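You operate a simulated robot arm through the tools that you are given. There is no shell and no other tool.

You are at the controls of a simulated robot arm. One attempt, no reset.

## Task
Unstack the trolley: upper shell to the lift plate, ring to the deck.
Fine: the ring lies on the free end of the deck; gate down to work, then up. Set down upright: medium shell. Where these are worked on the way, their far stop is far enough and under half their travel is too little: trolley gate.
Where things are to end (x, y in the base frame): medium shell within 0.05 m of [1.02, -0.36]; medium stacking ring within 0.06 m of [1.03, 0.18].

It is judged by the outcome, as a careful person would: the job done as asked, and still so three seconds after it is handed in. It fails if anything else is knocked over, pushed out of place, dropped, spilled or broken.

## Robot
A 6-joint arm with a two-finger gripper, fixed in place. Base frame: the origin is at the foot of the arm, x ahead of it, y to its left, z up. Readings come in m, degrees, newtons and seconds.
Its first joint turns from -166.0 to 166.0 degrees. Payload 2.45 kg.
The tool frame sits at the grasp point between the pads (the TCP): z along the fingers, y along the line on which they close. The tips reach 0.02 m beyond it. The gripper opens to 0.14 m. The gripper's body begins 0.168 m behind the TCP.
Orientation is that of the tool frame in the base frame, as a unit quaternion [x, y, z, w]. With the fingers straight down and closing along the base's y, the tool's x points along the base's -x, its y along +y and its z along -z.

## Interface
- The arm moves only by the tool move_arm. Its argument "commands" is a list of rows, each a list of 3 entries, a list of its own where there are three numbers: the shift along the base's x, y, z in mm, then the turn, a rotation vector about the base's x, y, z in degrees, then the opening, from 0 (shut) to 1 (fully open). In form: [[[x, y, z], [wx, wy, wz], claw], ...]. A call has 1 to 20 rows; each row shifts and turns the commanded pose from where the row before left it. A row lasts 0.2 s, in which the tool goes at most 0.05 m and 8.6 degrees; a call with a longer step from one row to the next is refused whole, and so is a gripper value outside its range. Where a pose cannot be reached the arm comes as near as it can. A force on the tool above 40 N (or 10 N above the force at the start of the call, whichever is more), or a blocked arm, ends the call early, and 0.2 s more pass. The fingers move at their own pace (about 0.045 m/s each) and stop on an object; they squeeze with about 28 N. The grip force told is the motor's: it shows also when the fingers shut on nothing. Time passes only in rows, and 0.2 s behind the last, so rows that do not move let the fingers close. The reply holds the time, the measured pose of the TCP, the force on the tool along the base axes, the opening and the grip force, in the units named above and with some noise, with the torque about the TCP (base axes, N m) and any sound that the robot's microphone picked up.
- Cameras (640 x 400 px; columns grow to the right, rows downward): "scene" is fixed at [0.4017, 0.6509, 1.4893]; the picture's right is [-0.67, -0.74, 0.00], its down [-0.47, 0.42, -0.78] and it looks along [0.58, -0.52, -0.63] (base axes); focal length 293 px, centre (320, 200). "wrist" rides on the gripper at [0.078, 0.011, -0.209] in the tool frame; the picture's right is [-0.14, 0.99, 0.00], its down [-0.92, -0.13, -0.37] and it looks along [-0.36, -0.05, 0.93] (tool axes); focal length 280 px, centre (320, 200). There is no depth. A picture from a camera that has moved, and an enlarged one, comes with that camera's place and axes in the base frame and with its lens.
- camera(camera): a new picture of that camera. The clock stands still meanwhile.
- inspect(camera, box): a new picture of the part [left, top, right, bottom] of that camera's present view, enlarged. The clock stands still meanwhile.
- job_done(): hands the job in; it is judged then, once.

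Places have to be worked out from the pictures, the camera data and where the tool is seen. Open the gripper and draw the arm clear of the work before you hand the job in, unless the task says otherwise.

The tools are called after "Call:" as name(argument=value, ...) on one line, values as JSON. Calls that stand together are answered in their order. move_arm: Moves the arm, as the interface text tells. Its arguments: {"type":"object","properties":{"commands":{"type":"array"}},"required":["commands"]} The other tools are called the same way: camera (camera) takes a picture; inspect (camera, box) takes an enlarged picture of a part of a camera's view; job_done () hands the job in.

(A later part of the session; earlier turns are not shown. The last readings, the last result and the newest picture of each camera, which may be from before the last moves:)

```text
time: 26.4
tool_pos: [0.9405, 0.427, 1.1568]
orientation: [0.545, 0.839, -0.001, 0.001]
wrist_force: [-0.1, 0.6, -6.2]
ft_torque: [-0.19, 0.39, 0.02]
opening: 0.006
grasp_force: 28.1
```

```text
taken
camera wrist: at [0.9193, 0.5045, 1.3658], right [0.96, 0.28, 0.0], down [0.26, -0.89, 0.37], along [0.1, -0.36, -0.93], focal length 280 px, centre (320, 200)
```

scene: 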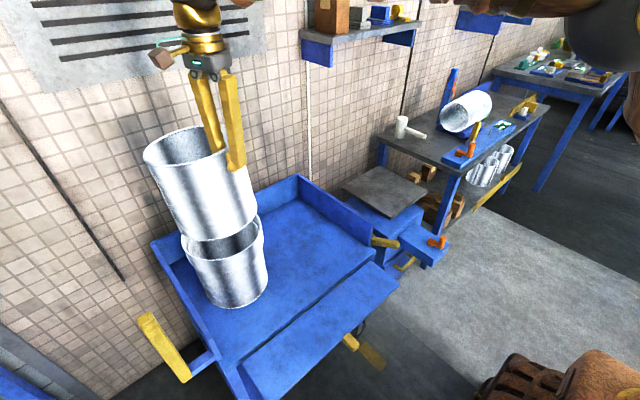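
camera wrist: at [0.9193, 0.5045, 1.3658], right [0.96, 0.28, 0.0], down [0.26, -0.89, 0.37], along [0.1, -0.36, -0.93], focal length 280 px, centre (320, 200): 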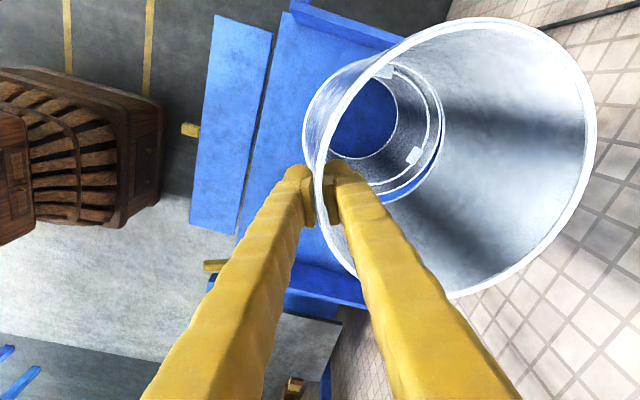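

I'll zoom in to check the gap between the shell's bottom and the ring.

Call:
inspect(camera="scene", box=[130, 110, 290, 310])

Call:
inspect(camera="wrist", box=[290, 20, 470, 220])

```text
2.00 times, centred on (210, 210) of scene
camera zoom: at [0.4017, 0.6509, 1.4893], right [-0.67, -0.74, 0.0], down [-0.47, 0.42, -0.78], along [0.58, -0.52, -0.63], focal length 587 px, centre (540, 180)
```

zoom: 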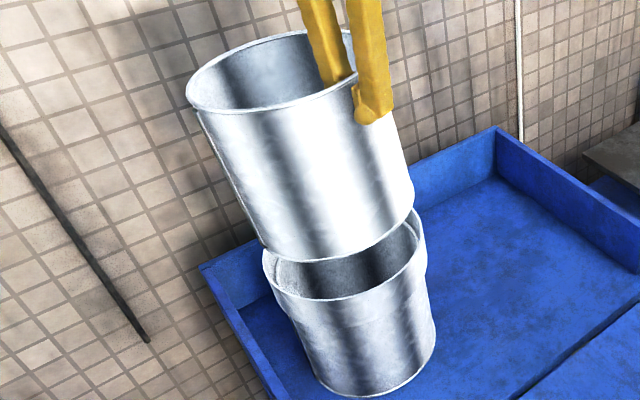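

```text
2.00 times, centred on (380, 120) of wrist
camera zoom: at [0.9193, 0.5045, 1.3658], right [0.96, 0.28, 0.0], down [0.26, -0.89, 0.37], along [0.1, -0.36, -0.93], focal length 561 px, centre (200, 360)
```

zoom: 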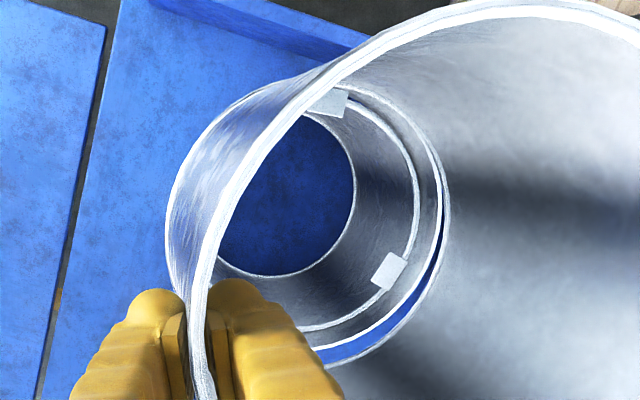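

The shell bottom is near z=0.97 and the ring top near 0.907, so it's clear, and the ring stayed on the lower shell. I'll retract radially with the shell before swinging round to the lift plate, which also keeps it away from the wall shelf.

Call:
move_arm(commands=[[[-9, -4, 3], [0, 0, 0], 0.0], [[-16, -7.5, 5], [0, 0, 0], 0.0], [[-23, -10.3, 3], [0, 0, 0], 0.0], [[-23, -10.3, 0], [0, 0, 0], 0.0], [[-23, -10.3, 0], [0, 0, 0], 0.0], [[-23, -10.3, 0], [0, 0, 0], 0.0], [[-23, -10.3, 0], [0, 0, 0], 0.0], [[-16, -7.5, 0], [0, 0, 0], 0.0], [[-9, -4, 0], [0, 0, 0], 0.0], [[0, 0, 0], [0, 0, 0], 0.0]])

Call:
camera(camera="scene")

```text
time: 28.6
tool_pos: [0.7739, 0.3515, 1.167]
orientation: [0.545, 0.839, -0.001, 0.001]
wrist_force: [0.4, -0.3, -3.8]
ft_torque: [-0.19, 0.42, -0.01]
opening: 0.0062
grasp_force: 27.9
```

```text
taken
```

scene: 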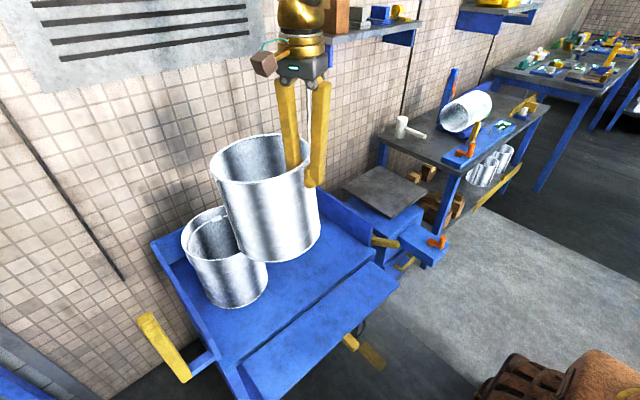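

The shell hangs steadily and the lower stack is undisturbed. I'll swing in an arc at radius 0.85, turning the tool with the base angle.

Call:
move_arm(commands=[[[6, -13.5, 0], [0, 0, -1], 0.0], [[8.6, -20.6, 0], [0, 0, -1.5], 0.0], [[10.5, -27.7, 0], [0, 0, -2], 0.0], [[9.7, -28, 0], [0, 0, -2], 0.0], [[8.6, -28.4, 0], [0, 0, -2], 0.0], [[7.6, -28.7, 0], [0, 0, -2], 0.0], [[6.6, -28.9, 0], [0, 0, -2], 0.0], [[5.6, -29.2, 0], [0, 0, -2], 0.0], [[4.6, -29.3, 0], [0, 0, -2], 0.0], [[3.6, -29.4, 0], [0, 0, -2], 0.0], [[2.5, -29.6, 0], [0, 0, -2], 0.0], [[1.5, -29.6, 0], [0, 0, -2], 0.0], [[0.5, -29.7, 0], [0, 0, -2], 0.0], [[-0.6, -29.6, 0], [0, 0, -2], 0.0], [[-1.6, -29.7, 0], [0, 0, -2], 0.0], [[-2.6, -29.5, 0], [0, 0, -2], 0.0], [[-3.7, -29.5, 0], [0, 0, -2], 0.0], [[-3.5, -21, 0], [0, 0, -1.5], 0.0], [[-2.0, -12, 0], [0, 0, -0.8], 0.0], [[0, 0, 0], [0, 0, 0], 0.0]])

Call:
camera(camera="scene")

Call:
camera(camera="wrist")

```text
time: 32.8
tool_pos: [0.8379, -0.1503, 1.167]
orientation: [0.77, 0.637, -0.001, 0.002]
wrist_force: [0.4, -0.7, -5.3]
ft_torque: [0.1, 0.43, 0.01]
opening: 0.0057
grasp_force: 28.2
```

```text
taken
```

scene: 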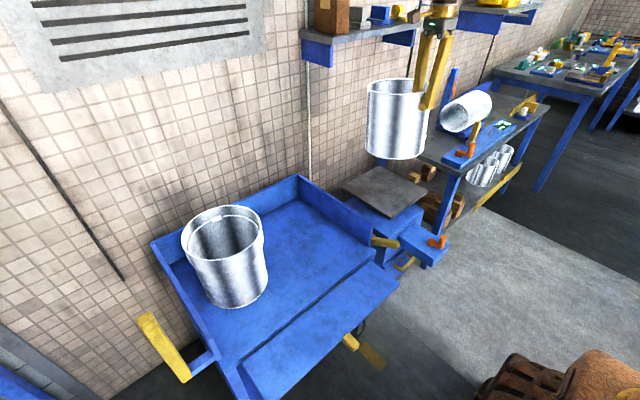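

```text
taken
camera wrist: at [0.8645, -0.0752, 1.3763], right [0.95, -0.32, 0.0], down [-0.3, -0.88, 0.37], along [-0.12, -0.35, -0.93], focal length 280 px, centre (320, 200)
```

wrist: 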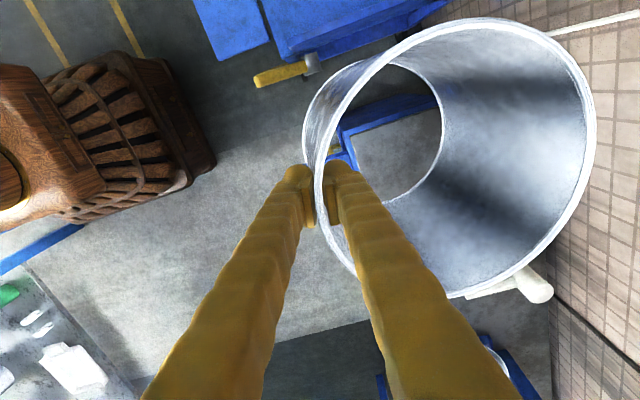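

The shell is stable and the scene is unchanged. I'll finish the arc to base angle −19.4° and lower partway while still retracted, which keeps it below the shelf.

Call:
move_arm(commands=[[[-2.5, -14, 0], [0, 0, -1], 0.0], [[-5, -24, 0], [0, 0, -1.6], 0.0], [[-7, -28, 0], [0, 0, -1.8], 0.0], [[-7.5, -28, 0], [0, 0, -1.8], 0.0], [[-7.5, -24, 0], [0, 0, -1.5], 0.0], [[-4.7, -14, 0], [0, 0, -0.9], 0.0], [[0, 0, -10], [0, 0, 0], 0.0], [[0, 0, -25], [0, 0, 0], 0.0], [[0, 0, -30], [0, 0, 0], 0.0], [[0, 0, -30], [0, 0, 0], 0.0], [[0, 0, -30], [0, 0, 0], 0.0], [[0, 0, -25], [0, 0, 0], 0.0], [[0, 0, -10], [0, 0, 0], 0.0], [[0, 0, 0], [0, 0, 0], 0.0]])

Call:
camera(camera="scene")

Call:
camera(camera="wrist")

```text
time: 35.8
tool_pos: [0.8009, -0.2847, 1.0071]
orientation: [0.817, 0.577, 0.0, 0.002]
wrist_force: [-0.7, 0.1, -5.1]
ft_torque: [0.16, 0.41, -0.01]
opening: 0.0059
grasp_force: 27.7
```

```text
taken
```

scene: 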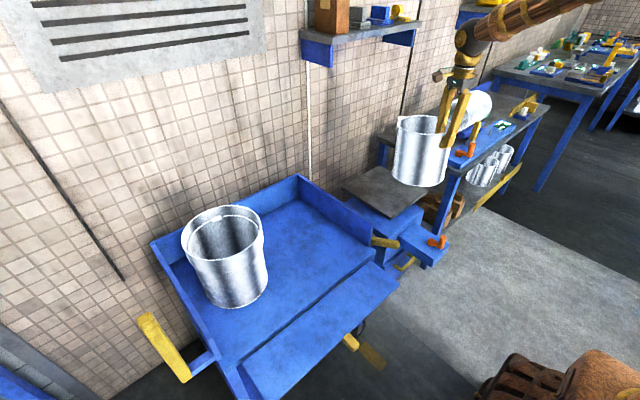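

```text
taken
camera wrist: at [0.8385, -0.214, 1.2157], right [0.89, -0.46, 0.0], down [-0.43, -0.82, 0.37], along [-0.17, -0.33, -0.93], focal length 280 px, centre (320, 200)
```

wrist: 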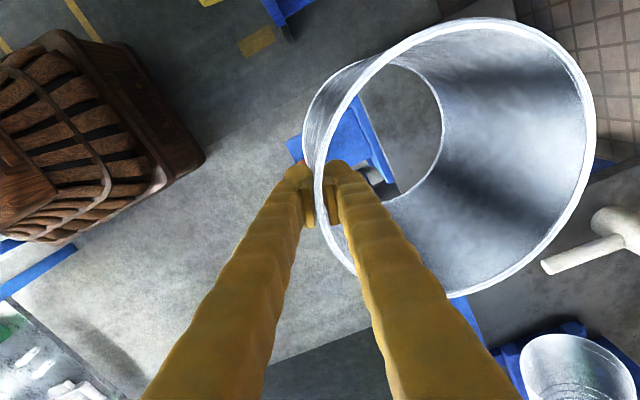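

Triangulating again from the earlier pictures puts the lift plate at z≈0.61, x 0.90–1.20, y −0.50 to −0.215, with the bench edge well clear at y≈−0.6. I'll extend radially toward (1.01, −0.357) for the shell's centre and lower to just above the plate.

Call:
move_arm(commands=[[[10, -3.4, -5], [0, 0, 0], 0.0], [[20, -6.8, -10], [0, 0, 0], 0.0], [[25, -8.5, -15], [0, 0, 0], 0.0], [[25, -8.5, -15], [0, 0, 0], 0.0], [[20, -6.8, -20], [0, 0, 0], 0.0], [[16, -5.3, -20], [0, 0, 0], 0.0], [[0, 0, -25], [0, 0, 0], 0.0], [[0, 0, -25], [0, 0, 0], 0.0], [[0, 0, -15], [0, 0, 0], 0.0], [[0, 0, 0], [0, 0, 0], 0.0]])

Call:
inspect(camera="scene", box=[320, 80, 520, 270])

Call:
camera(camera="wrist")

```text
time: 38.0
tool_pos: [0.9184, -0.3212, 0.8561]
orientation: [0.816, 0.578, -0.001, 0.002]
wrist_force: [0.0, 0.3, -5.0]
ft_torque: [0.17, 0.42, 0.02]
opening: 0.0061
grasp_force: 27.7
```

```text
2.11 times, centred on (420, 175) of scene
camera zoom: at [0.4017, 0.6509, 1.4893], right [-0.67, -0.74, 0.0], down [-0.47, 0.42, -0.78], along [0.58, -0.52, -0.63], focal length 618 px, centre (110, 253)
```

zoom: 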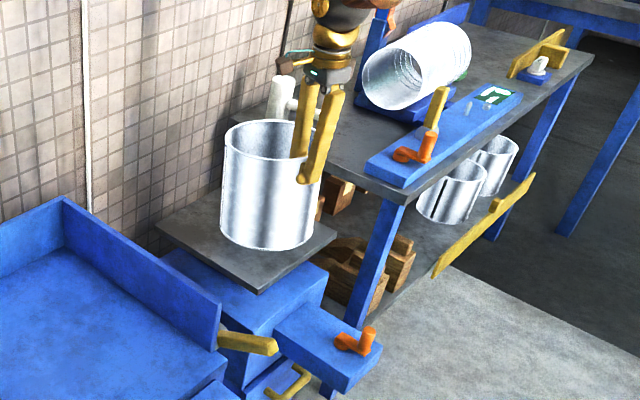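

```text
taken
camera wrist: at [0.9552, -0.2513, 1.0661], right [0.89, -0.46, 0.0], down [-0.43, -0.82, 0.37], along [-0.17, -0.33, -0.93], focal length 280 px, centre (320, 200)
```

wrist: 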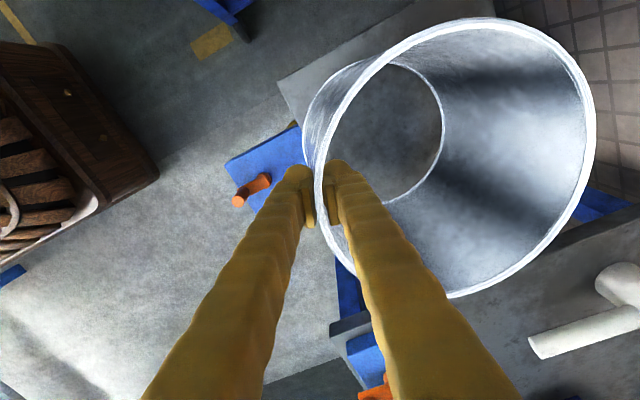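

The shell hangs upright over the plate. I'll lower slowly and watch for contact.

Call:
move_arm(commands=[[[0, 0, -8], [0, 0, 0], 0.0], [[0, 0, -8], [0, 0, 0], 0.0], [[0, 0, -8], [0, 0, 0], 0.0], [[0, 0, -8], [0, 0, 0], 0.0], [[0, 0, -6], [0, 0, 0], 0.0], [[0, 0, 0], [0, 0, 0], 0.0]])

Call:
inspect(camera="scene", box=[330, 110, 470, 240])

```text
time: 39.4
tool_pos: [0.9185, -0.3231, 0.8187]
orientation: [0.816, 0.577, -0.002, 0.002]
wrist_force: [0.1, 0.1, -4.8]
ft_torque: [0.13, 0.44, -0.02]
opening: 0.0059
grasp_force: 27.9
```

```text
3.08 times, centred on (400, 175) of scene
camera zoom: at [0.4017, 0.6509, 1.4893], right [-0.67, -0.74, 0.0], down [-0.47, 0.42, -0.78], along [0.58, -0.52, -0.63], focal length 902 px, centre (74, 277)
```

zoom: 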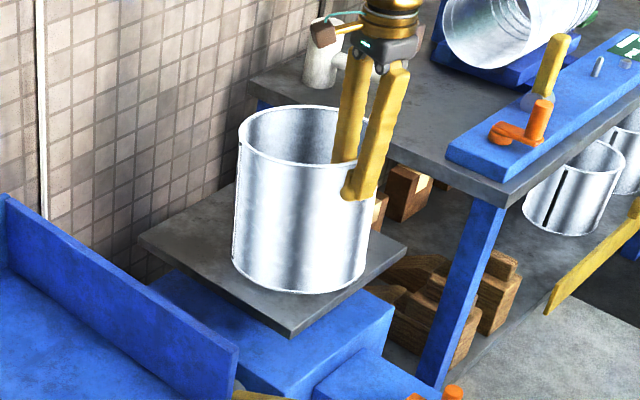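

Nearly there, with no contact yet. I'll continue in 3 mm steps.

Call:
move_arm(commands=[[[0, 0, -4], [0, 0, 0], 0.0], [[0, 0, -4], [0, 0, 0], 0.0], [[0, 0, -3], [0, 0, 0], 0.0], [[0, 0, -3], [0, 0, 0], 0.0], [[0, 0, 0], [0, 0, 0], 0.0]])

```text
time: 40.6
tool_pos: [0.9185, -0.3226, 0.8043]
orientation: [0.816, 0.578, -0.002, 0.002]
wrist_force: [-0.6, -0.4, -2.0]
ft_torque: [0.11, -0.01, 0.05]
opening: 0.0058
grasp_force: 27.7
```

The load and torque have dropped, so the far bottom edge is touching the plate. I'll go down a couple more millimetres.

Call:
move_arm(commands=[[[0, 0, -2], [0, 0, 0], 0.0], [[0, 0, 0], [0, 0, 0], 0.0]])

Call:
inspect(camera="scene", box=[330, 110, 470, 240])

```text
time: 41.2
tool_pos: [0.9189, -0.323, 0.8024]
orientation: [0.816, 0.578, -0.002, 0.001]
wrist_force: [-1.2, 0.4, -1.8]
ft_torque: [0.08, 0.02, -0.01]
opening: 0.0058
grasp_force: 28.1
```

```text
3.08 times, centred on (400, 175) of scene
camera zoom: at [0.4017, 0.6509, 1.4893], right [-0.67, -0.74, 0.0], down [-0.47, 0.42, -0.78], along [0.58, -0.52, -0.63], focal length 902 px, centre (74, 277)
```

zoom: 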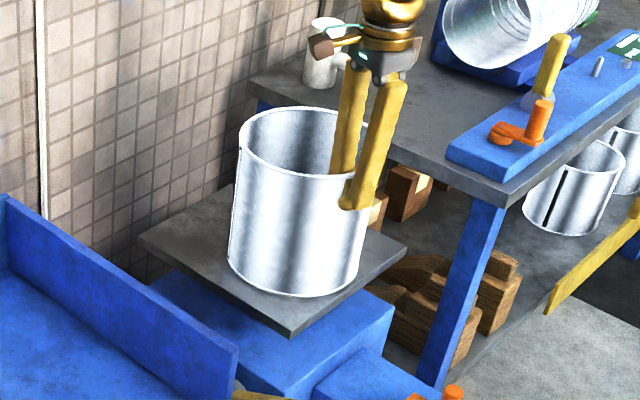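

I'll continue down until the plate carries the full weight.

Call:
move_arm(commands=[[[0, 0, -2], [0, 0, 0], 0.0], [[0, 0, -2], [0, 0, 0], 0.0], [[0, 0, 0], [0, 0, 0], 0.0]])

```text
time: 42.0
tool_pos: [0.9187, -0.3224, 0.8006]
orientation: [0.816, 0.578, -0.001, 0.002]
wrist_force: [-0.8, 0.1, -2.1]
ft_torque: [0.15, -0.06, 0.05]
opening: 0.006
grasp_force: 28.7
```

Call:
move_arm(commands=[[[0, 0, -2], [0, 0, 0], 0.0], [[0, 0, -2], [0, 0, 0], 0.0], [[0, 0, 0], [0, 0, 0], 0.0]])

Call:
inspect(camera="scene", box=[330, 110, 470, 240])

```text
time: 42.8
tool_pos: [0.9188, -0.3222, 0.7952]
orientation: [0.816, 0.578, -0.001, 0.001]
wrist_force: [-4.5, 2.3, 20.2]
ft_torque: [0.04, 0.05, 0.09]
opening: 0.0061
grasp_force: 28.2
```

```text
3.08 times, centred on (400, 175) of scene
camera zoom: at [0.4017, 0.6509, 1.4893], right [-0.67, -0.74, 0.0], down [-0.47, 0.42, -0.78], along [0.58, -0.52, -0.63], focal length 902 px, centre (74, 277)
```

zoom: 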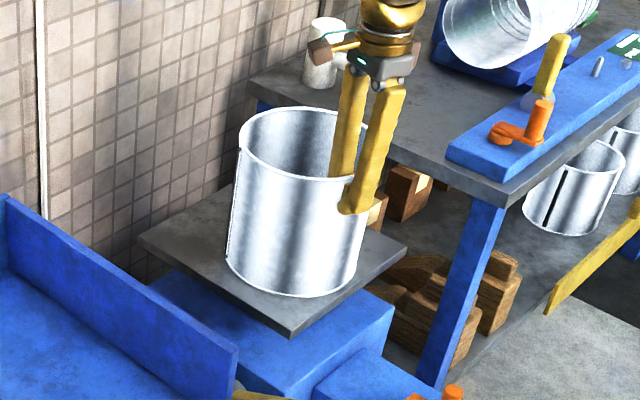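

The plate now pushes back with +20 N, so the shell is seated. I'll ease up by 1.5 mm and open the fingers.

Call:
move_arm(commands=[[[0, 0, 1.5], [0, 0, 0], 0.0], [[0, 0, 0], [0, 0, 0], 0.1], [[0, 0, 0], [0, 0, 0], 0.25], [[0, 0, 0], [0, 0, 0], 0.45], [[0, 0, 0], [0, 0, 0], 0.45]])

Call:
camera(camera="wrist")

Call:
inspect(camera="scene", box=[330, 110, 470, 240])

```text
time: 44.0
tool_pos: [0.9189, -0.3227, 0.7962]
orientation: [0.816, 0.578, -0.001, 0.001]
wrist_force: [0.0, 0.6, -0.2]
ft_torque: [-0.04, -0.01, 0.02]
opening: 0.063
grasp_force: 0.1
```

```text
taken
camera wrist: at [0.9561, -0.2513, 1.006], right [0.89, -0.46, 0.0], down [-0.43, -0.82, 0.37], along [-0.17, -0.33, -0.93], focal length 280 px, centre (320, 200)
```

wrist: 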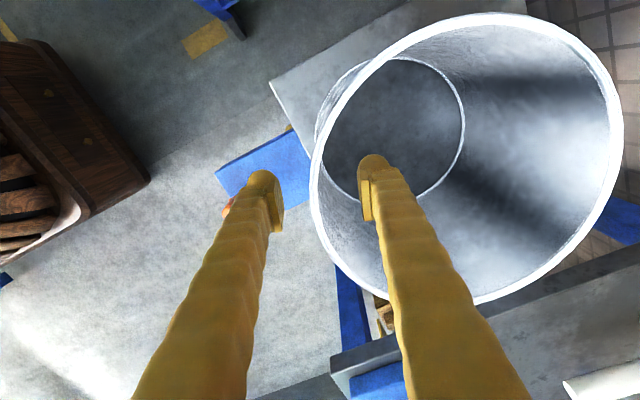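

```text
3.08 times, centred on (400, 175) of scene
camera zoom: at [0.4017, 0.6509, 1.4893], right [-0.67, -0.74, 0.0], down [-0.47, 0.42, -0.78], along [0.58, -0.52, -0.63], focal length 902 px, centre (74, 277)
```

zoom: 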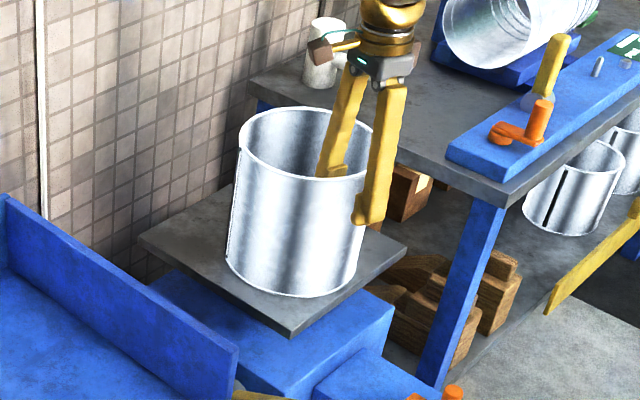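

The shell stands free at about (1.012, −0.356), flat on the plate. I'll withdraw straight up, then retract.

Call:
move_arm(commands=[[[0, 0, 15], [0, 0, 0], 0.45], [[0, 0, 25], [0, 0, 0], 0.45], [[0, 0, 35], [0, 0, 0], 0.45], [[0, 0, 40], [0, 0, 0], 0.45], [[0, 0, 40], [0, 0, 0], 0.45], [[0, 0, 40], [0, 0, 0], 0.45], [[-10, 4, 40], [0, 0, 0], 0.45], [[-30, 10, 30], [0, 0, 0], 0.45], [[-30, 10, 30], [0, 0, 0], 0.45], [[-30, 10, 20], [0, 0, 0], 0.45]])

Call:
camera(camera="scene")

Call:
camera(camera="wrist")

```text
time: 46.2
tool_pos: [0.8166, -0.2883, 1.1112]
orientation: [0.816, 0.577, -0.002, 0.002]
wrist_force: [0.7, 0.2, 0.1]
ft_torque: [0.04, 0.04, 0.03]
opening: 0.0632
grasp_force: 0.0
```

```text
taken
```

scene: 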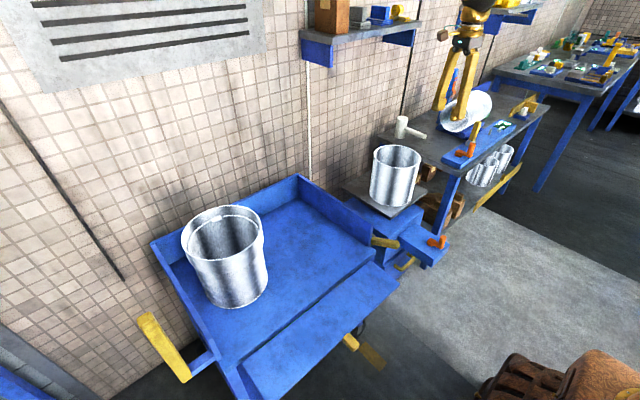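

```text
taken
camera wrist: at [0.854, -0.2173, 1.3214], right [0.89, -0.46, 0.0], down [-0.43, -0.82, 0.37], along [-0.17, -0.33, -0.93], focal length 280 px, centre (320, 200)
```

wrist: 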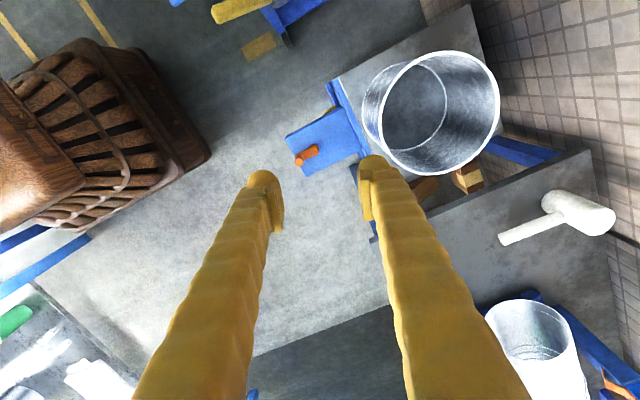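

The shell rests near (1.01, −0.355) and is upright. I'll swing back along the arc toward the ring.

Call:
move_arm(commands=[[[10.4, 31.5, 0], [0, 0, 2.19], 0.45], [[9.2, 31.8, 0], [0, 0, 2.19], 0.45], [[8.1, 32.2, 0], [0, 0, 2.19], 0.45], [[6.7, 32.5, 0], [0, 0, 2.19], 0.45], [[5.5, 32.6, 0], [0, 0, 2.19], 0.45], [[4.3, 32.8, 0], [0, 0, 2.19], 0.45], [[3, 33, 0], [0, 0, 2.19], 0.45], [[1.7, 33.2, 0], [0, 0, 2.19], 0.45], [[0.5, 33.1, 0], [0, 0, 2.19], 0.45], [[-0.8, 33.1, 0], [0, 0, 2.19], 0.45], [[-2.1, 33, 0], [0, 0, 2.19], 0.45], [[-3.3, 32.9, 0], [0, 0, 2.19], 0.45], [[-4.6, 33, 0], [0, 0, 2.19], 0.45], [[-5.8, 32.6, 0], [0, 0, 2.19], 0.45], [[-7.1, 32.3, 0], [0, 0, 2.19], 0.45], [[-8.3, 32, 0], [0, 0, 2.19], 0.45], [[-9.6, 31.7, 0], [0, 0, 2.19], 0.45], [[-10.7, 31.5, 0], [0, 0, 2.19], 0.45], [[-12, 30.8, 0], [0, 0, 2.19], 0.45], [[-13, 30.5, 0], [0, 0, 2.19], 0.45]])

Call:
camera(camera="wrist")

Call:
inspect(camera="scene", box=[150, 180, 300, 320])

```text
time: 50.4
tool_pos: [0.7924, 0.3576, 1.1112]
orientation: [0.541, 0.841, -0.001, 0.002]
wrist_force: [0.3, 0.3, -0.6]
ft_torque: [0.01, -0.05, 0.0]
opening: 0.063
grasp_force: 0.1
```

```text
taken
camera wrist: at [0.7701, 0.4341, 1.3212], right [0.96, 0.28, 0.0], down [0.26, -0.89, 0.37], along [0.11, -0.36, -0.93], focal length 280 px, centre (320, 200)
```

wrist: 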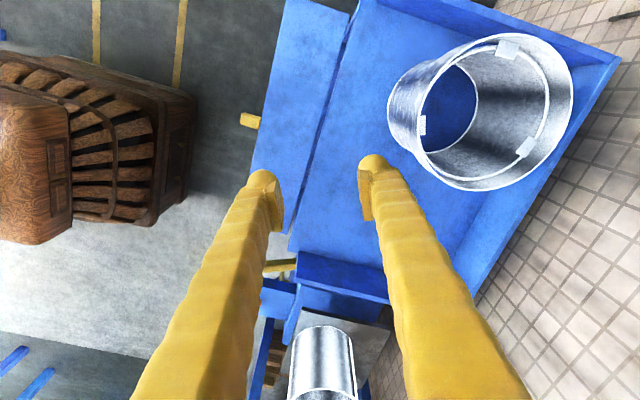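

```text
2.86 times, centred on (225, 250) of scene
camera zoom: at [0.4017, 0.6509, 1.4893], right [-0.67, -0.74, 0.0], down [-0.47, 0.42, -0.78], along [0.58, -0.52, -0.63], focal length 838 px, centre (591, 57)
```

zoom: 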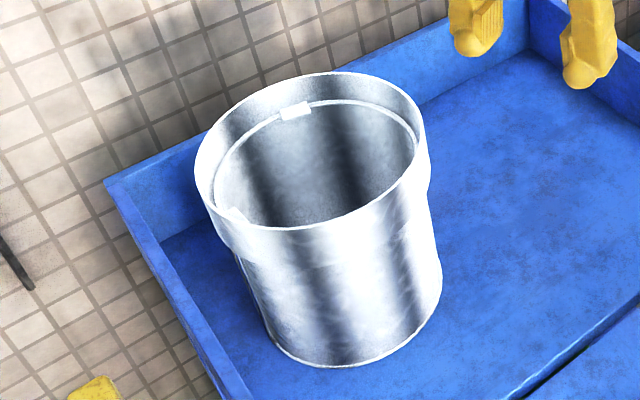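

Call:
inspect(camera="wrist", box=[370, 20, 600, 210])

```text
2.11 times, centred on (485, 115) of wrist
camera zoom: at [0.7701, 0.4341, 1.3212], right [0.96, 0.28, 0.0], down [0.26, -0.89, 0.37], along [0.11, -0.36, -0.93], focal length 590 px, centre (-27, 379)
```

zoom: 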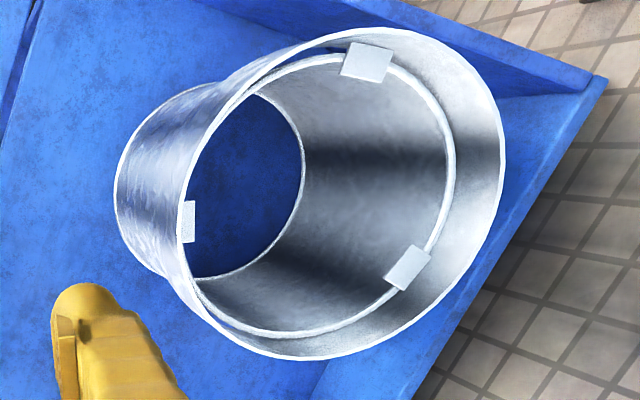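

The ring turns out to be a thin-walled band with three small tabs inside that rest on the lower shell's rim. One tab is close to the base-facing side, so I'll zoom in to judge the band's height and pick a grip point that avoids it.

Call:
inspect(camera="scene", box=[170, 195, 280, 310])

Call:
inspect(camera="wrist", box=[380, 60, 480, 180])

```text
3.48 times, centred on (225, 252) of scene
camera zoom: at [0.4017, 0.6509, 1.4893], right [-0.67, -0.74, 0.0], down [-0.47, 0.42, -0.78], along [0.58, -0.52, -0.63], focal length 1020 px, centre (650, 17)
```

zoom: 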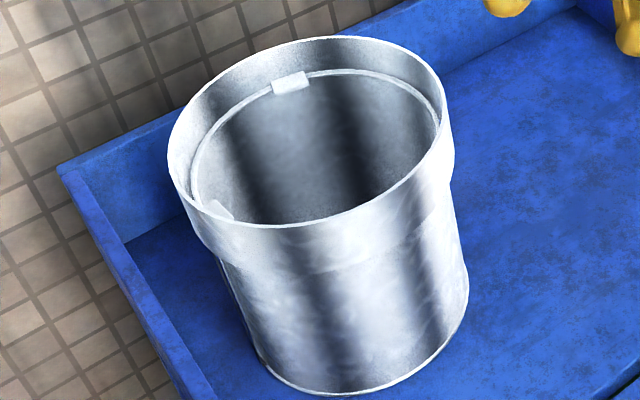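

```text
3.33 times, centred on (430, 120) of wrist
camera zoom: at [0.7701, 0.4341, 1.3212], right [0.96, 0.28, 0.0], down [0.26, -0.89, 0.37], along [0.11, -0.36, -0.93], focal length 935 px, centre (-47, 467)
```

zoom: 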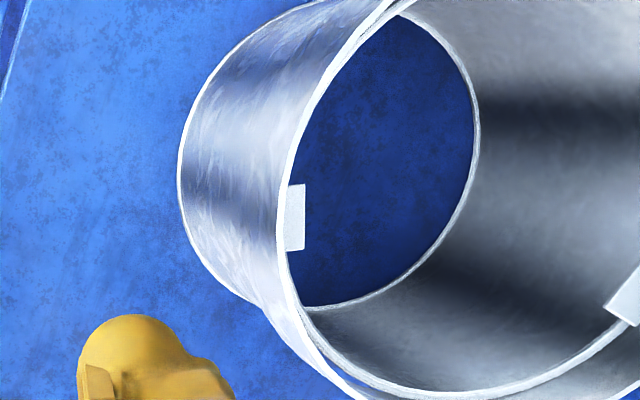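

The band is about 55 mm tall with its top at z≈0.905 and tabs at about 0.87. One tab sits near 204°, so I'll grip the wall at 180° (−x side) at about (0.921, 0.464), closing along x, with the tips staying above the lower shell's rim. First I'll hover there.

Call:
move_arm(commands=[[[25.7, 21.3, -20], [0, 0, -4.9], 0.45], [[25.7, 21.3, -20], [0, 0, -4.9], 0.45], [[25.7, 21.3, -20], [0, 0, -4.9], 0.45], [[25.7, 21.3, -20], [0, 0, -4.9], 0.45], [[25.7, 21.3, -20], [0, 0, -4.9], 0.45], [[0, 0, 0], [0, 0, 0], 0.45]])

Call:
camera(camera="wrist")

Call:
inspect(camera="scene", box=[160, 120, 320, 280])

```text
time: 51.8
tool_pos: [0.9196, 0.4652, 1.0101]
orientation: [0.708, 0.706, -0.001, 0.002]
wrist_force: [0.4, 0.2, -0.1]
ft_torque: [0.03, 0.01, -0.01]
opening: 0.063
grasp_force: 0.0
```

```text
taken
camera wrist: at [0.9318, 0.5435, 1.2194], right [0.99, -0.14, 0.0], down [-0.13, -0.92, 0.37], along [-0.05, -0.37, -0.93], focal length 280 px, centre (320, 200)
```

wrist: 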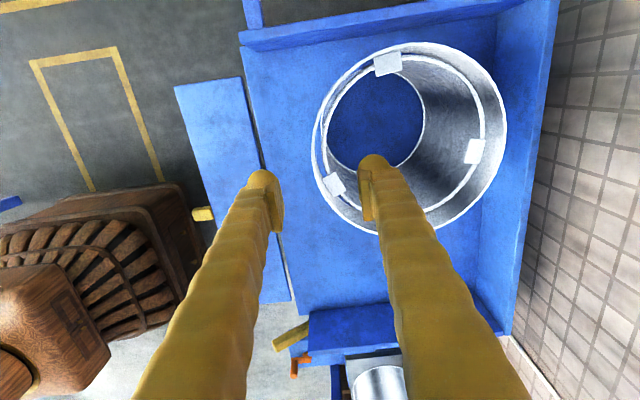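

```text
2.50 times, centred on (240, 200) of scene
camera zoom: at [0.4017, 0.6509, 1.4893], right [-0.67, -0.74, 0.0], down [-0.47, 0.42, -0.78], along [0.58, -0.52, -0.63], focal length 733 px, centre (520, 200)
```

zoom: 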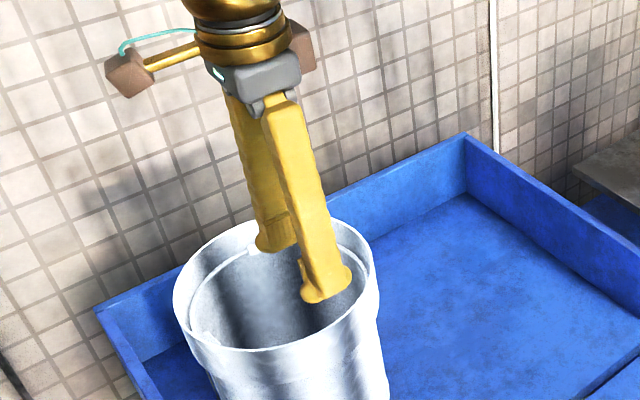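

The refreshed view puts the ring centre near (1.022, 0.467) and shows the near tab at y≈0.426, clear of the finger. I'll descend to z≈0.899 with the pads straddling the wall.

Call:
move_arm(commands=[[[-1, 0, -30], [0, 0, 0], 0.45], [[0, 0, -30], [0, 0, 0], 0.45], [[0, 0, -25], [0, 0, 0], 0.35], [[0, 0, -16], [0, 0, 0], 0.3], [[0, 0, -10], [0, 0, 0], 0.3], [[0, 0, 0], [0, 0, 0], 0.25], [[0, 0, 0], [0, 0, 0], 0.25]])

Call:
inspect(camera="wrist", box=[220, 110, 440, 260])

Call:
inspect(camera="scene", box=[170, 170, 290, 270])

```text
time: 53.4
tool_pos: [0.9182, 0.4635, 0.9002]
orientation: [0.708, 0.707, 0.0, 0.002]
wrist_force: [0.3, -0.3, 0.0]
ft_torque: [0.04, 0.01, 0.0]
opening: 0.035
grasp_force: 0.0
```

```text
2.67 times, centred on (330, 185) of wrist
camera zoom: at [0.9301, 0.5431, 1.1097], right [0.99, -0.14, 0.0], down [-0.13, -0.92, 0.37], along [-0.05, -0.37, -0.93], focal length 748 px, centre (293, 240)
```

zoom: 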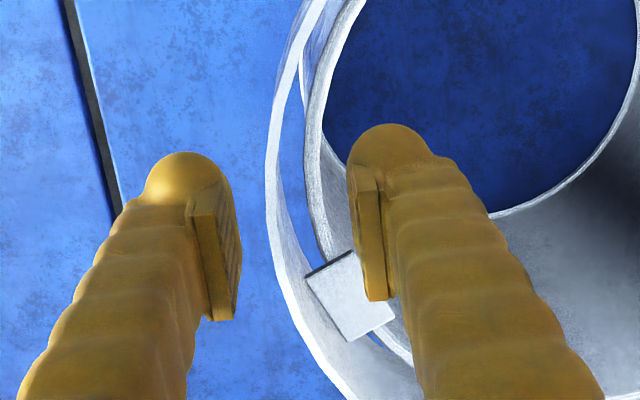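

```text
4.00 times, centred on (230, 220) of scene
camera zoom: at [0.4017, 0.6509, 1.4893], right [-0.67, -0.74, 0.0], down [-0.47, 0.42, -0.78], along [0.58, -0.52, -0.63], focal length 1173 px, centre (680, 120)
```

zoom: 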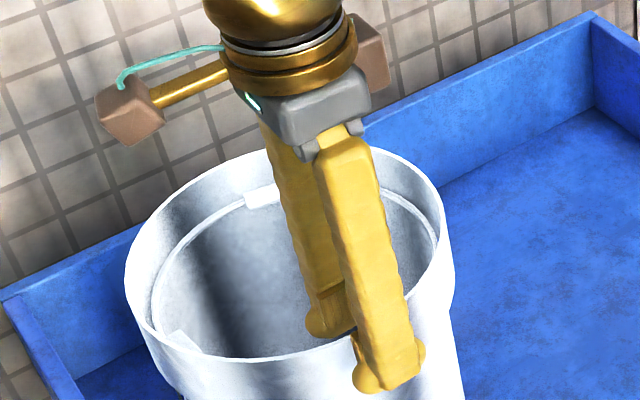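

The wall is about 5.5 mm off-centre toward the outer pad, and the tab is close in y. I'll shift −5.5 mm in x and +5 mm in y, then recheck.

Call:
move_arm(commands=[[[-3, 5, 0], [0, 0, 0], 0.25], [[-2.5, 0, 0], [0, 0, 0], 0.2], [[0, 0, 0], [0, 0, 0], 0.17], [[0, 0, 0], [0, 0, 0], 0.17]])

Call:
inspect(camera="wrist", box=[220, 110, 440, 260])

```text
time: 54.4
tool_pos: [0.9123, 0.4693, 0.9006]
orientation: [0.707, 0.707, 0.0, 0.001]
wrist_force: [-0.2, -0.2, -0.3]
ft_torque: [0.0, 0.03, 0.01]
opening: 0.0239
grasp_force: 0.1
```

```text
2.67 times, centred on (330, 185) of wrist
camera zoom: at [0.9243, 0.5479, 1.1102], right [0.99, -0.14, 0.0], down [-0.13, -0.92, 0.37], along [-0.05, -0.37, -0.93], focal length 748 px, centre (293, 240)
```

zoom: 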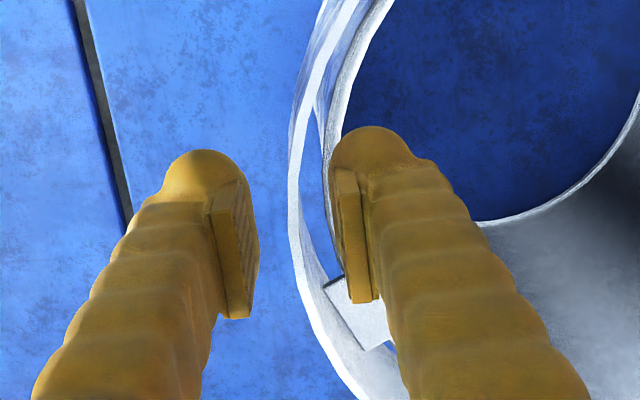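

The wall is now centred between the pads. I'll close on it.

Call:
move_arm(commands=[[[0, 0, 0], [0, 0, 0], 0.1], [[0, 0, 0], [0, 0, 0], 0.0], [[0, 0, 0], [0, 0, 0], 0.0], [[0, 0, 0], [0, 0, 0], 0.0]])

```text
time: 55.4
tool_pos: [0.9121, 0.4684, 0.9004]
orientation: [0.708, 0.706, 0.0, 0.002]
wrist_force: [1.7, 0.7, 0.3]
ft_torque: [0.01, -0.01, 0.16]
opening: 0.0062
grasp_force: 28.6
```

The grip is solid and shows no side load. I'll lift the ring slowly and watch the force.

Call:
move_arm(commands=[[[0, 0, 3], [0, 0, 0], 0.0], [[0, 0, 4], [0, 0, 0], 0.0], [[0, 0, 5], [0, 0, 0], 0.0], [[0, 0, 0], [0, 0, 0], 0.0]])

Call:
inspect(camera="scene", box=[160, 170, 300, 310])

Call:
camera(camera="wrist")

```text
time: 56.4
tool_pos: [0.9123, 0.4694, 0.9115]
orientation: [0.708, 0.706, -0.001, 0.001]
wrist_force: [0.2, 0.2, -1.5]
ft_torque: [0.01, 0.03, -0.03]
opening: 0.0062
grasp_force: 28.3
```

```text
2.86 times, centred on (230, 240) of scene
camera zoom: at [0.4017, 0.6509, 1.4893], right [-0.67, -0.74, 0.0], down [-0.47, 0.42, -0.78], along [0.58, -0.52, -0.63], focal length 838 px, centre (577, 86)
```

zoom: 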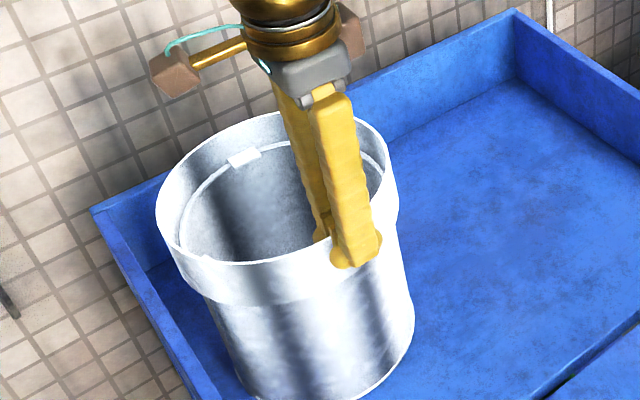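

```text
taken
camera wrist: at [0.9246, 0.5484, 1.1219], right [0.99, -0.14, 0.0], down [-0.13, -0.92, 0.37], along [-0.05, -0.37, -0.93], focal length 280 px, centre (320, 200)
```

wrist: 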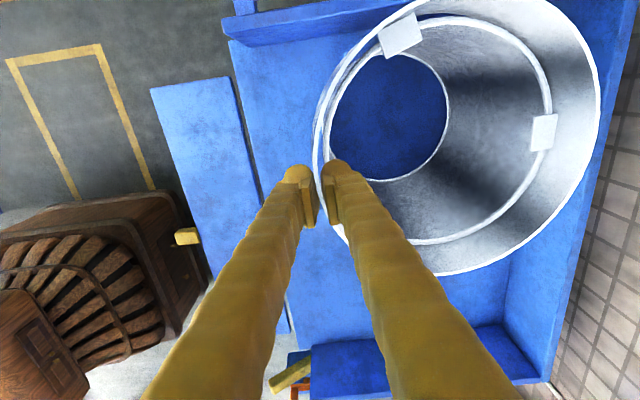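

The ring is coming up, it is light, and the lower shell isn't moving. I'll lift it well clear.

Call:
move_arm(commands=[[[0, 0, 5], [0, 0, 0], 0.0], [[0, 0, 5], [0, 0, 0], 0.0], [[0, 0, 6], [0, 0, 0], 0.0], [[0, 0, 8], [0, 0, 0], 0.0], [[0, 0, 12], [0, 0, 0], 0.0], [[0, 0, 15], [0, 0, 0], 0.0], [[0, 0, 20], [0, 0, 0], 0.0], [[0, 0, 15], [0, 0, 0], 0.0], [[0, 0, 0], [0, 0, 0], 0.0]])

Call:
camera(camera="scene")

Call:
camera(camera="wrist")

```text
time: 58.4
tool_pos: [0.9131, 0.4695, 0.9988]
orientation: [0.707, 0.707, -0.001, 0.001]
wrist_force: [-0.4, -0.4, -2.7]
ft_torque: [0.0, 0.29, 0.13]
opening: 0.0057
grasp_force: 28.5
```

```text
taken
```

scene: 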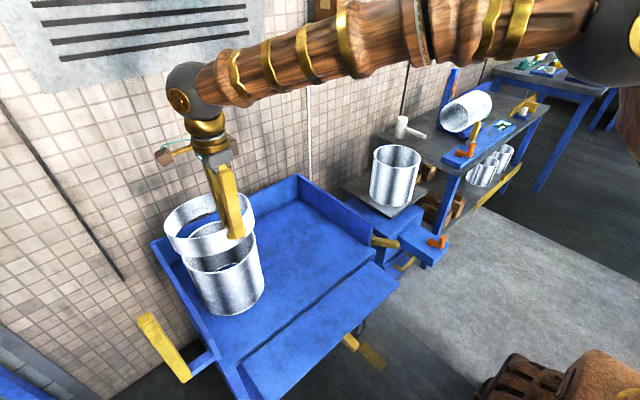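

```text
taken
camera wrist: at [0.9248, 0.5483, 1.2083], right [0.99, -0.14, 0.0], down [-0.13, -0.92, 0.37], along [-0.05, -0.37, -0.93], focal length 280 px, centre (320, 200)
```

wrist: 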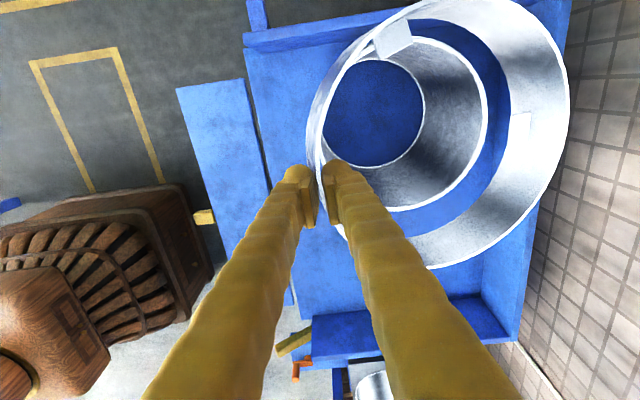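

The ring is clear of the lower shell. I'll check that the lower shell hasn't been shifted.

Call:
inspect(camera="scene", box=[130, 130, 400, 400])

Call:
inspect(camera="scene", box=[150, 180, 290, 330])

```text
1.48 times, centred on (265, 265) of scene
camera zoom: at [0.4017, 0.6509, 1.4893], right [-0.67, -0.74, 0.0], down [-0.47, 0.42, -0.78], along [0.58, -0.52, -0.63], focal length 434 px, centre (402, 104)
```

zoom: 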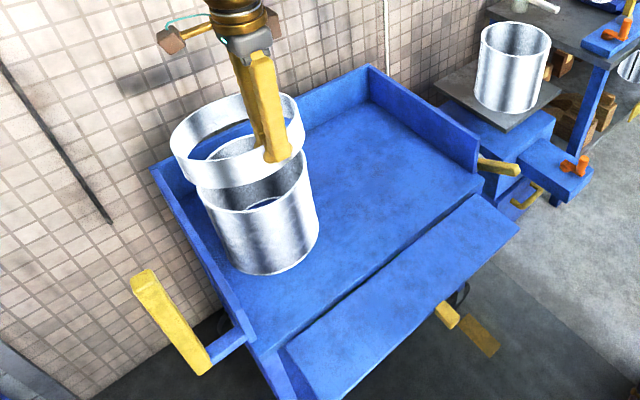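

```text
2.67 times, centred on (220, 255) of scene
camera zoom: at [0.4017, 0.6509, 1.4893], right [-0.67, -0.74, 0.0], down [-0.47, 0.42, -0.78], along [0.58, -0.52, -0.63], focal length 782 px, centre (587, 53)
```

zoom: 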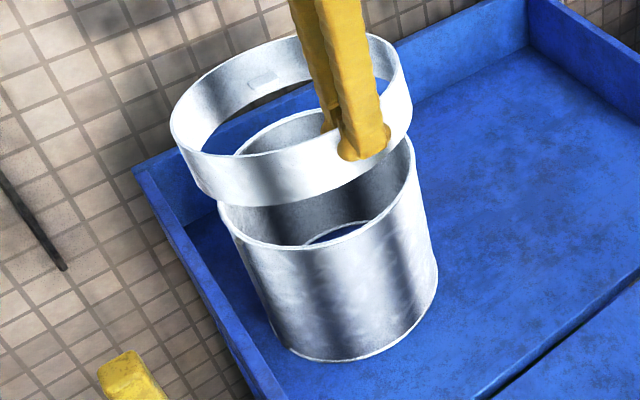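

Comparing with the start, the lower shell seems to have slid 1.5–2 cm as the ring came off; I'll measure that properly once the ring is down. Now I'll carry the ring in −y over the free deck, aiming for its centre at about (1.02, 0.20), and lower to just above the deck.

Call:
move_arm(commands=[[[0, -10, 5], [0, 0, 0], 0.0], [[0, -20, 0], [0, 0, 0], 0.0], [[0, -28, 0], [0, 0, 0], 0.0], [[0, -30, 0], [0, 0, 0], 0.0], [[0, -30, 0], [0, 0, 0], 0.0], [[0, -30, 0], [0, 0, 0], 0.0], [[0, -30, 0], [0, 0, 0], 0.0], [[0, -30, 0], [0, 0, 0], 0.0], [[2, -28, 0], [0, 0, 0], 0.0], [[0, -20, 0], [0, 0, 0], 0.0], [[0, -10, 0], [0, 0, 0], 0.0], [[0, 0, -15], [0, 0, 0], 0.0], [[0, 0, -30], [0, 0, 0], 0.0], [[0, 0, -35], [0, 0, 0], 0.0], [[0, 0, -35], [0, 0, 0], 0.0], [[0, 0, -35], [0, 0, 0], 0.0], [[0, 0, -35], [0, 0, 0], 0.0], [[0, 0, -30], [0, 0, 0], 0.0], [[0, 0, -15], [0, 0, 0], 0.0], [[0, 0, 0], [0, 0, 0], 0.0]])

Call:
camera(camera="scene")

Call:
camera(camera="wrist")

```text
time: 62.6
tool_pos: [0.9145, 0.2016, 0.7718]
orientation: [0.707, 0.707, 0.0, 0.002]
wrist_force: [-0.6, 0.8, -3.9]
ft_torque: [-0.02, 0.28, 0.09]
opening: 0.0062
grasp_force: 28.3
```

```text
taken
```

scene: 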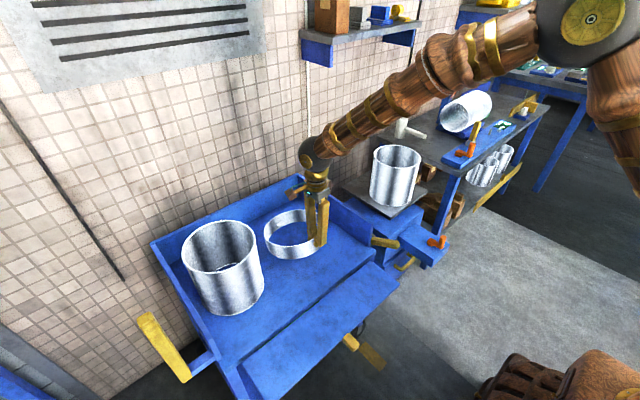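

```text
taken
camera wrist: at [0.9271, 0.2812, 0.983], right [0.99, -0.14, 0.0], down [-0.13, -0.92, 0.37], along [-0.05, -0.37, -0.93], focal length 280 px, centre (320, 200)
```

wrist: 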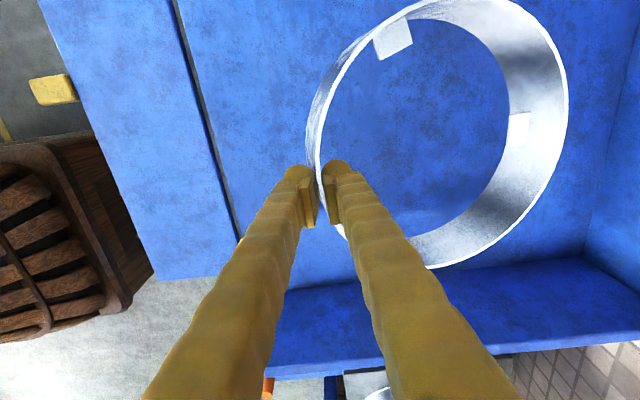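

The ring is over the free deck with good clearance to the side wall (inner face y≈0.03) and the lower shell. I'll lower it slowly until contact.

Call:
move_arm(commands=[[[0, 0, -10], [0, 0, 0], 0.0], [[0, 0, -10], [0, 0, 0], 0.0], [[0, 0, -10], [0, 0, 0], 0.0], [[0, 0, -8], [0, 0, 0], 0.0], [[0, 0, -6], [0, 0, 0], 0.0], [[0, 0, 0], [0, 0, 0], 0.0]])

Call:
inspect(camera="scene", box=[230, 170, 360, 290])

```text
time: 64.0
tool_pos: [0.9165, 0.2038, 0.7296]
orientation: [0.708, 0.706, 0.0, 0.002]
wrist_force: [0.7, 0.5, -1.9]
ft_torque: [0.02, 0.03, 0.05]
opening: 0.0058
grasp_force: 28.1
```

```text
3.33 times, centred on (295, 230) of scene
camera zoom: at [0.4017, 0.6509, 1.4893], right [-0.67, -0.74, 0.0], down [-0.47, 0.42, -0.78], along [0.58, -0.52, -0.63], focal length 978 px, centre (403, 100)
```

zoom: 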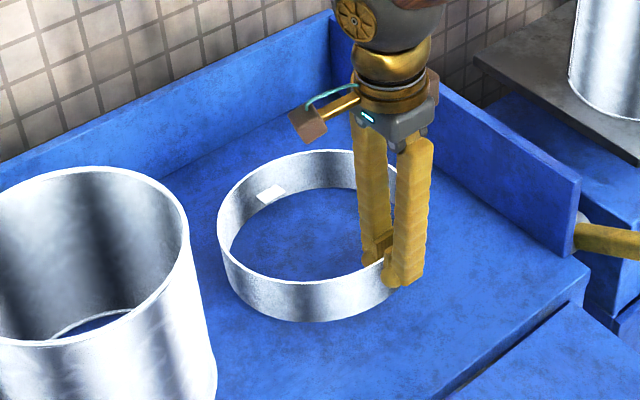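

The far edge has touched down (torque near zero). I'll continue down to set the near edge.

Call:
move_arm(commands=[[[0, 0, -3], [0, 0, 0], 0.0], [[0, 0, -3], [0, 0, 0], 0.0], [[0, 0, -2], [0, 0, 0], 0.0], [[0, 0, 0], [0, 0, 0], 0.0]])

```text
time: 65.0
tool_pos: [0.9146, 0.2024, 0.7218]
orientation: [0.708, 0.706, -0.001, 0.001]
wrist_force: [-0.6, -0.7, -1.0]
ft_torque: [0.02, 0.06, 0.03]
opening: 0.006
grasp_force: 28.0
```

Call:
move_arm(commands=[[[0, 0, -3], [0, 0, 0], 0.0], [[0, 0, -2], [0, 0, 0], 0.0], [[0, 0, -2], [0, 0, 0], 0.0], [[0, 0, 0], [0, 0, 0], 0.0]])

Call:
inspect(camera="scene", box=[230, 170, 360, 290])

```text
time: 66.0
tool_pos: [0.9148, 0.2027, 0.7128]
orientation: [0.708, 0.707, -0.002, 0.001]
wrist_force: [-0.2, -0.2, -1.7]
ft_torque: [0.02, 0.01, -0.02]
opening: 0.006
grasp_force: 27.4
```

```text
3.33 times, centred on (295, 230) of scene
camera zoom: at [0.4017, 0.6509, 1.4893], right [-0.67, -0.74, 0.0], down [-0.47, 0.42, -0.78], along [0.58, -0.52, -0.63], focal length 978 px, centre (403, 100)
```

zoom: 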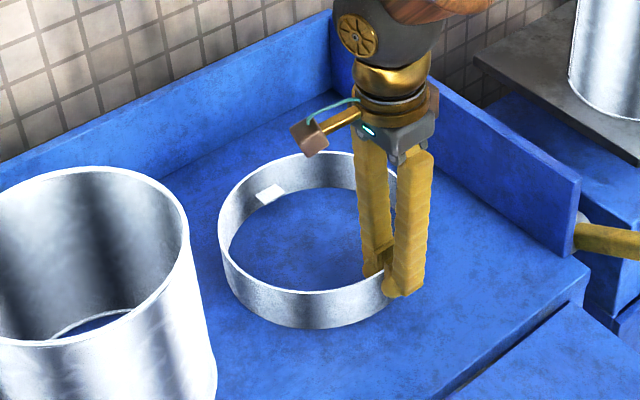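

It isn't fully seated yet, so I'll continue in small steps.

Call:
move_arm(commands=[[[0, 0, -2], [0, 0, 0], 0.0], [[0, 0, -2], [0, 0, 0], 0.0], [[0, 0, -2], [0, 0, 0], 0.0], [[0, 0, 0], [0, 0, 0], 0.0]])

```text
time: 67.0
tool_pos: [0.915, 0.204, 0.7085]
orientation: [0.708, 0.706, 0.0, 0.002]
wrist_force: [-4.9, 1.6, 21.4]
ft_torque: [0.03, 0.06, 0.09]
opening: 0.006
grasp_force: 28.7
```

The deck now pushes back with +21 N, so the ring is flat on it. I'll ease up 1.5 mm and open.

Call:
move_arm(commands=[[[0, 0, 1.5], [0, 0, 0], 0.0], [[0, 0, 0], [0, 0, 0], 0.1], [[0, 0, 0], [0, 0, 0], 0.25], [[0, 0, 0], [0, 0, 0], 0.4], [[0, 0, 0], [0, 0, 0], 0.4]])

Call:
camera(camera="wrist")

Call:
inspect(camera="scene", box=[230, 170, 360, 290])

```text
time: 68.2
tool_pos: [0.9146, 0.2035, 0.7104]
orientation: [0.708, 0.707, 0.0, 0.002]
wrist_force: [1.0, -0.5, -0.3]
ft_torque: [0.0, 0.03, 0.01]
opening: 0.0558
grasp_force: 0.1
```

```text
taken
camera wrist: at [0.9268, 0.2821, 0.9191], right [0.99, -0.14, 0.0], down [-0.13, -0.92, 0.37], along [-0.05, -0.37, -0.93], focal length 280 px, centre (320, 200)
```

wrist: 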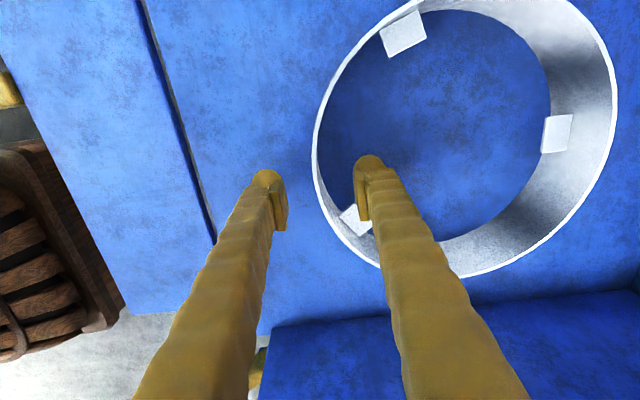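

```text
3.33 times, centred on (295, 230) of scene
camera zoom: at [0.4017, 0.6509, 1.4893], right [-0.67, -0.74, 0.0], down [-0.47, 0.42, -0.78], along [0.58, -0.52, -0.63], focal length 978 px, centre (403, 100)
```

zoom: 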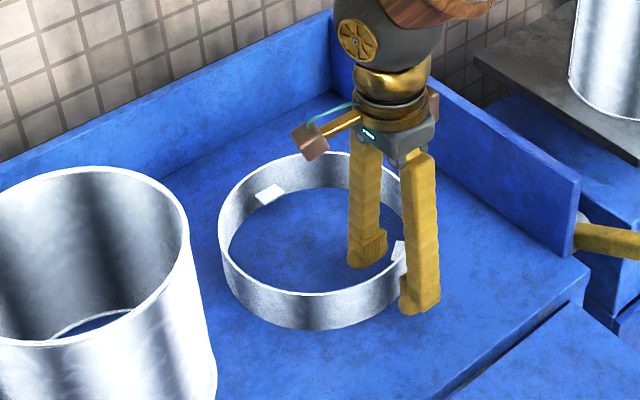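

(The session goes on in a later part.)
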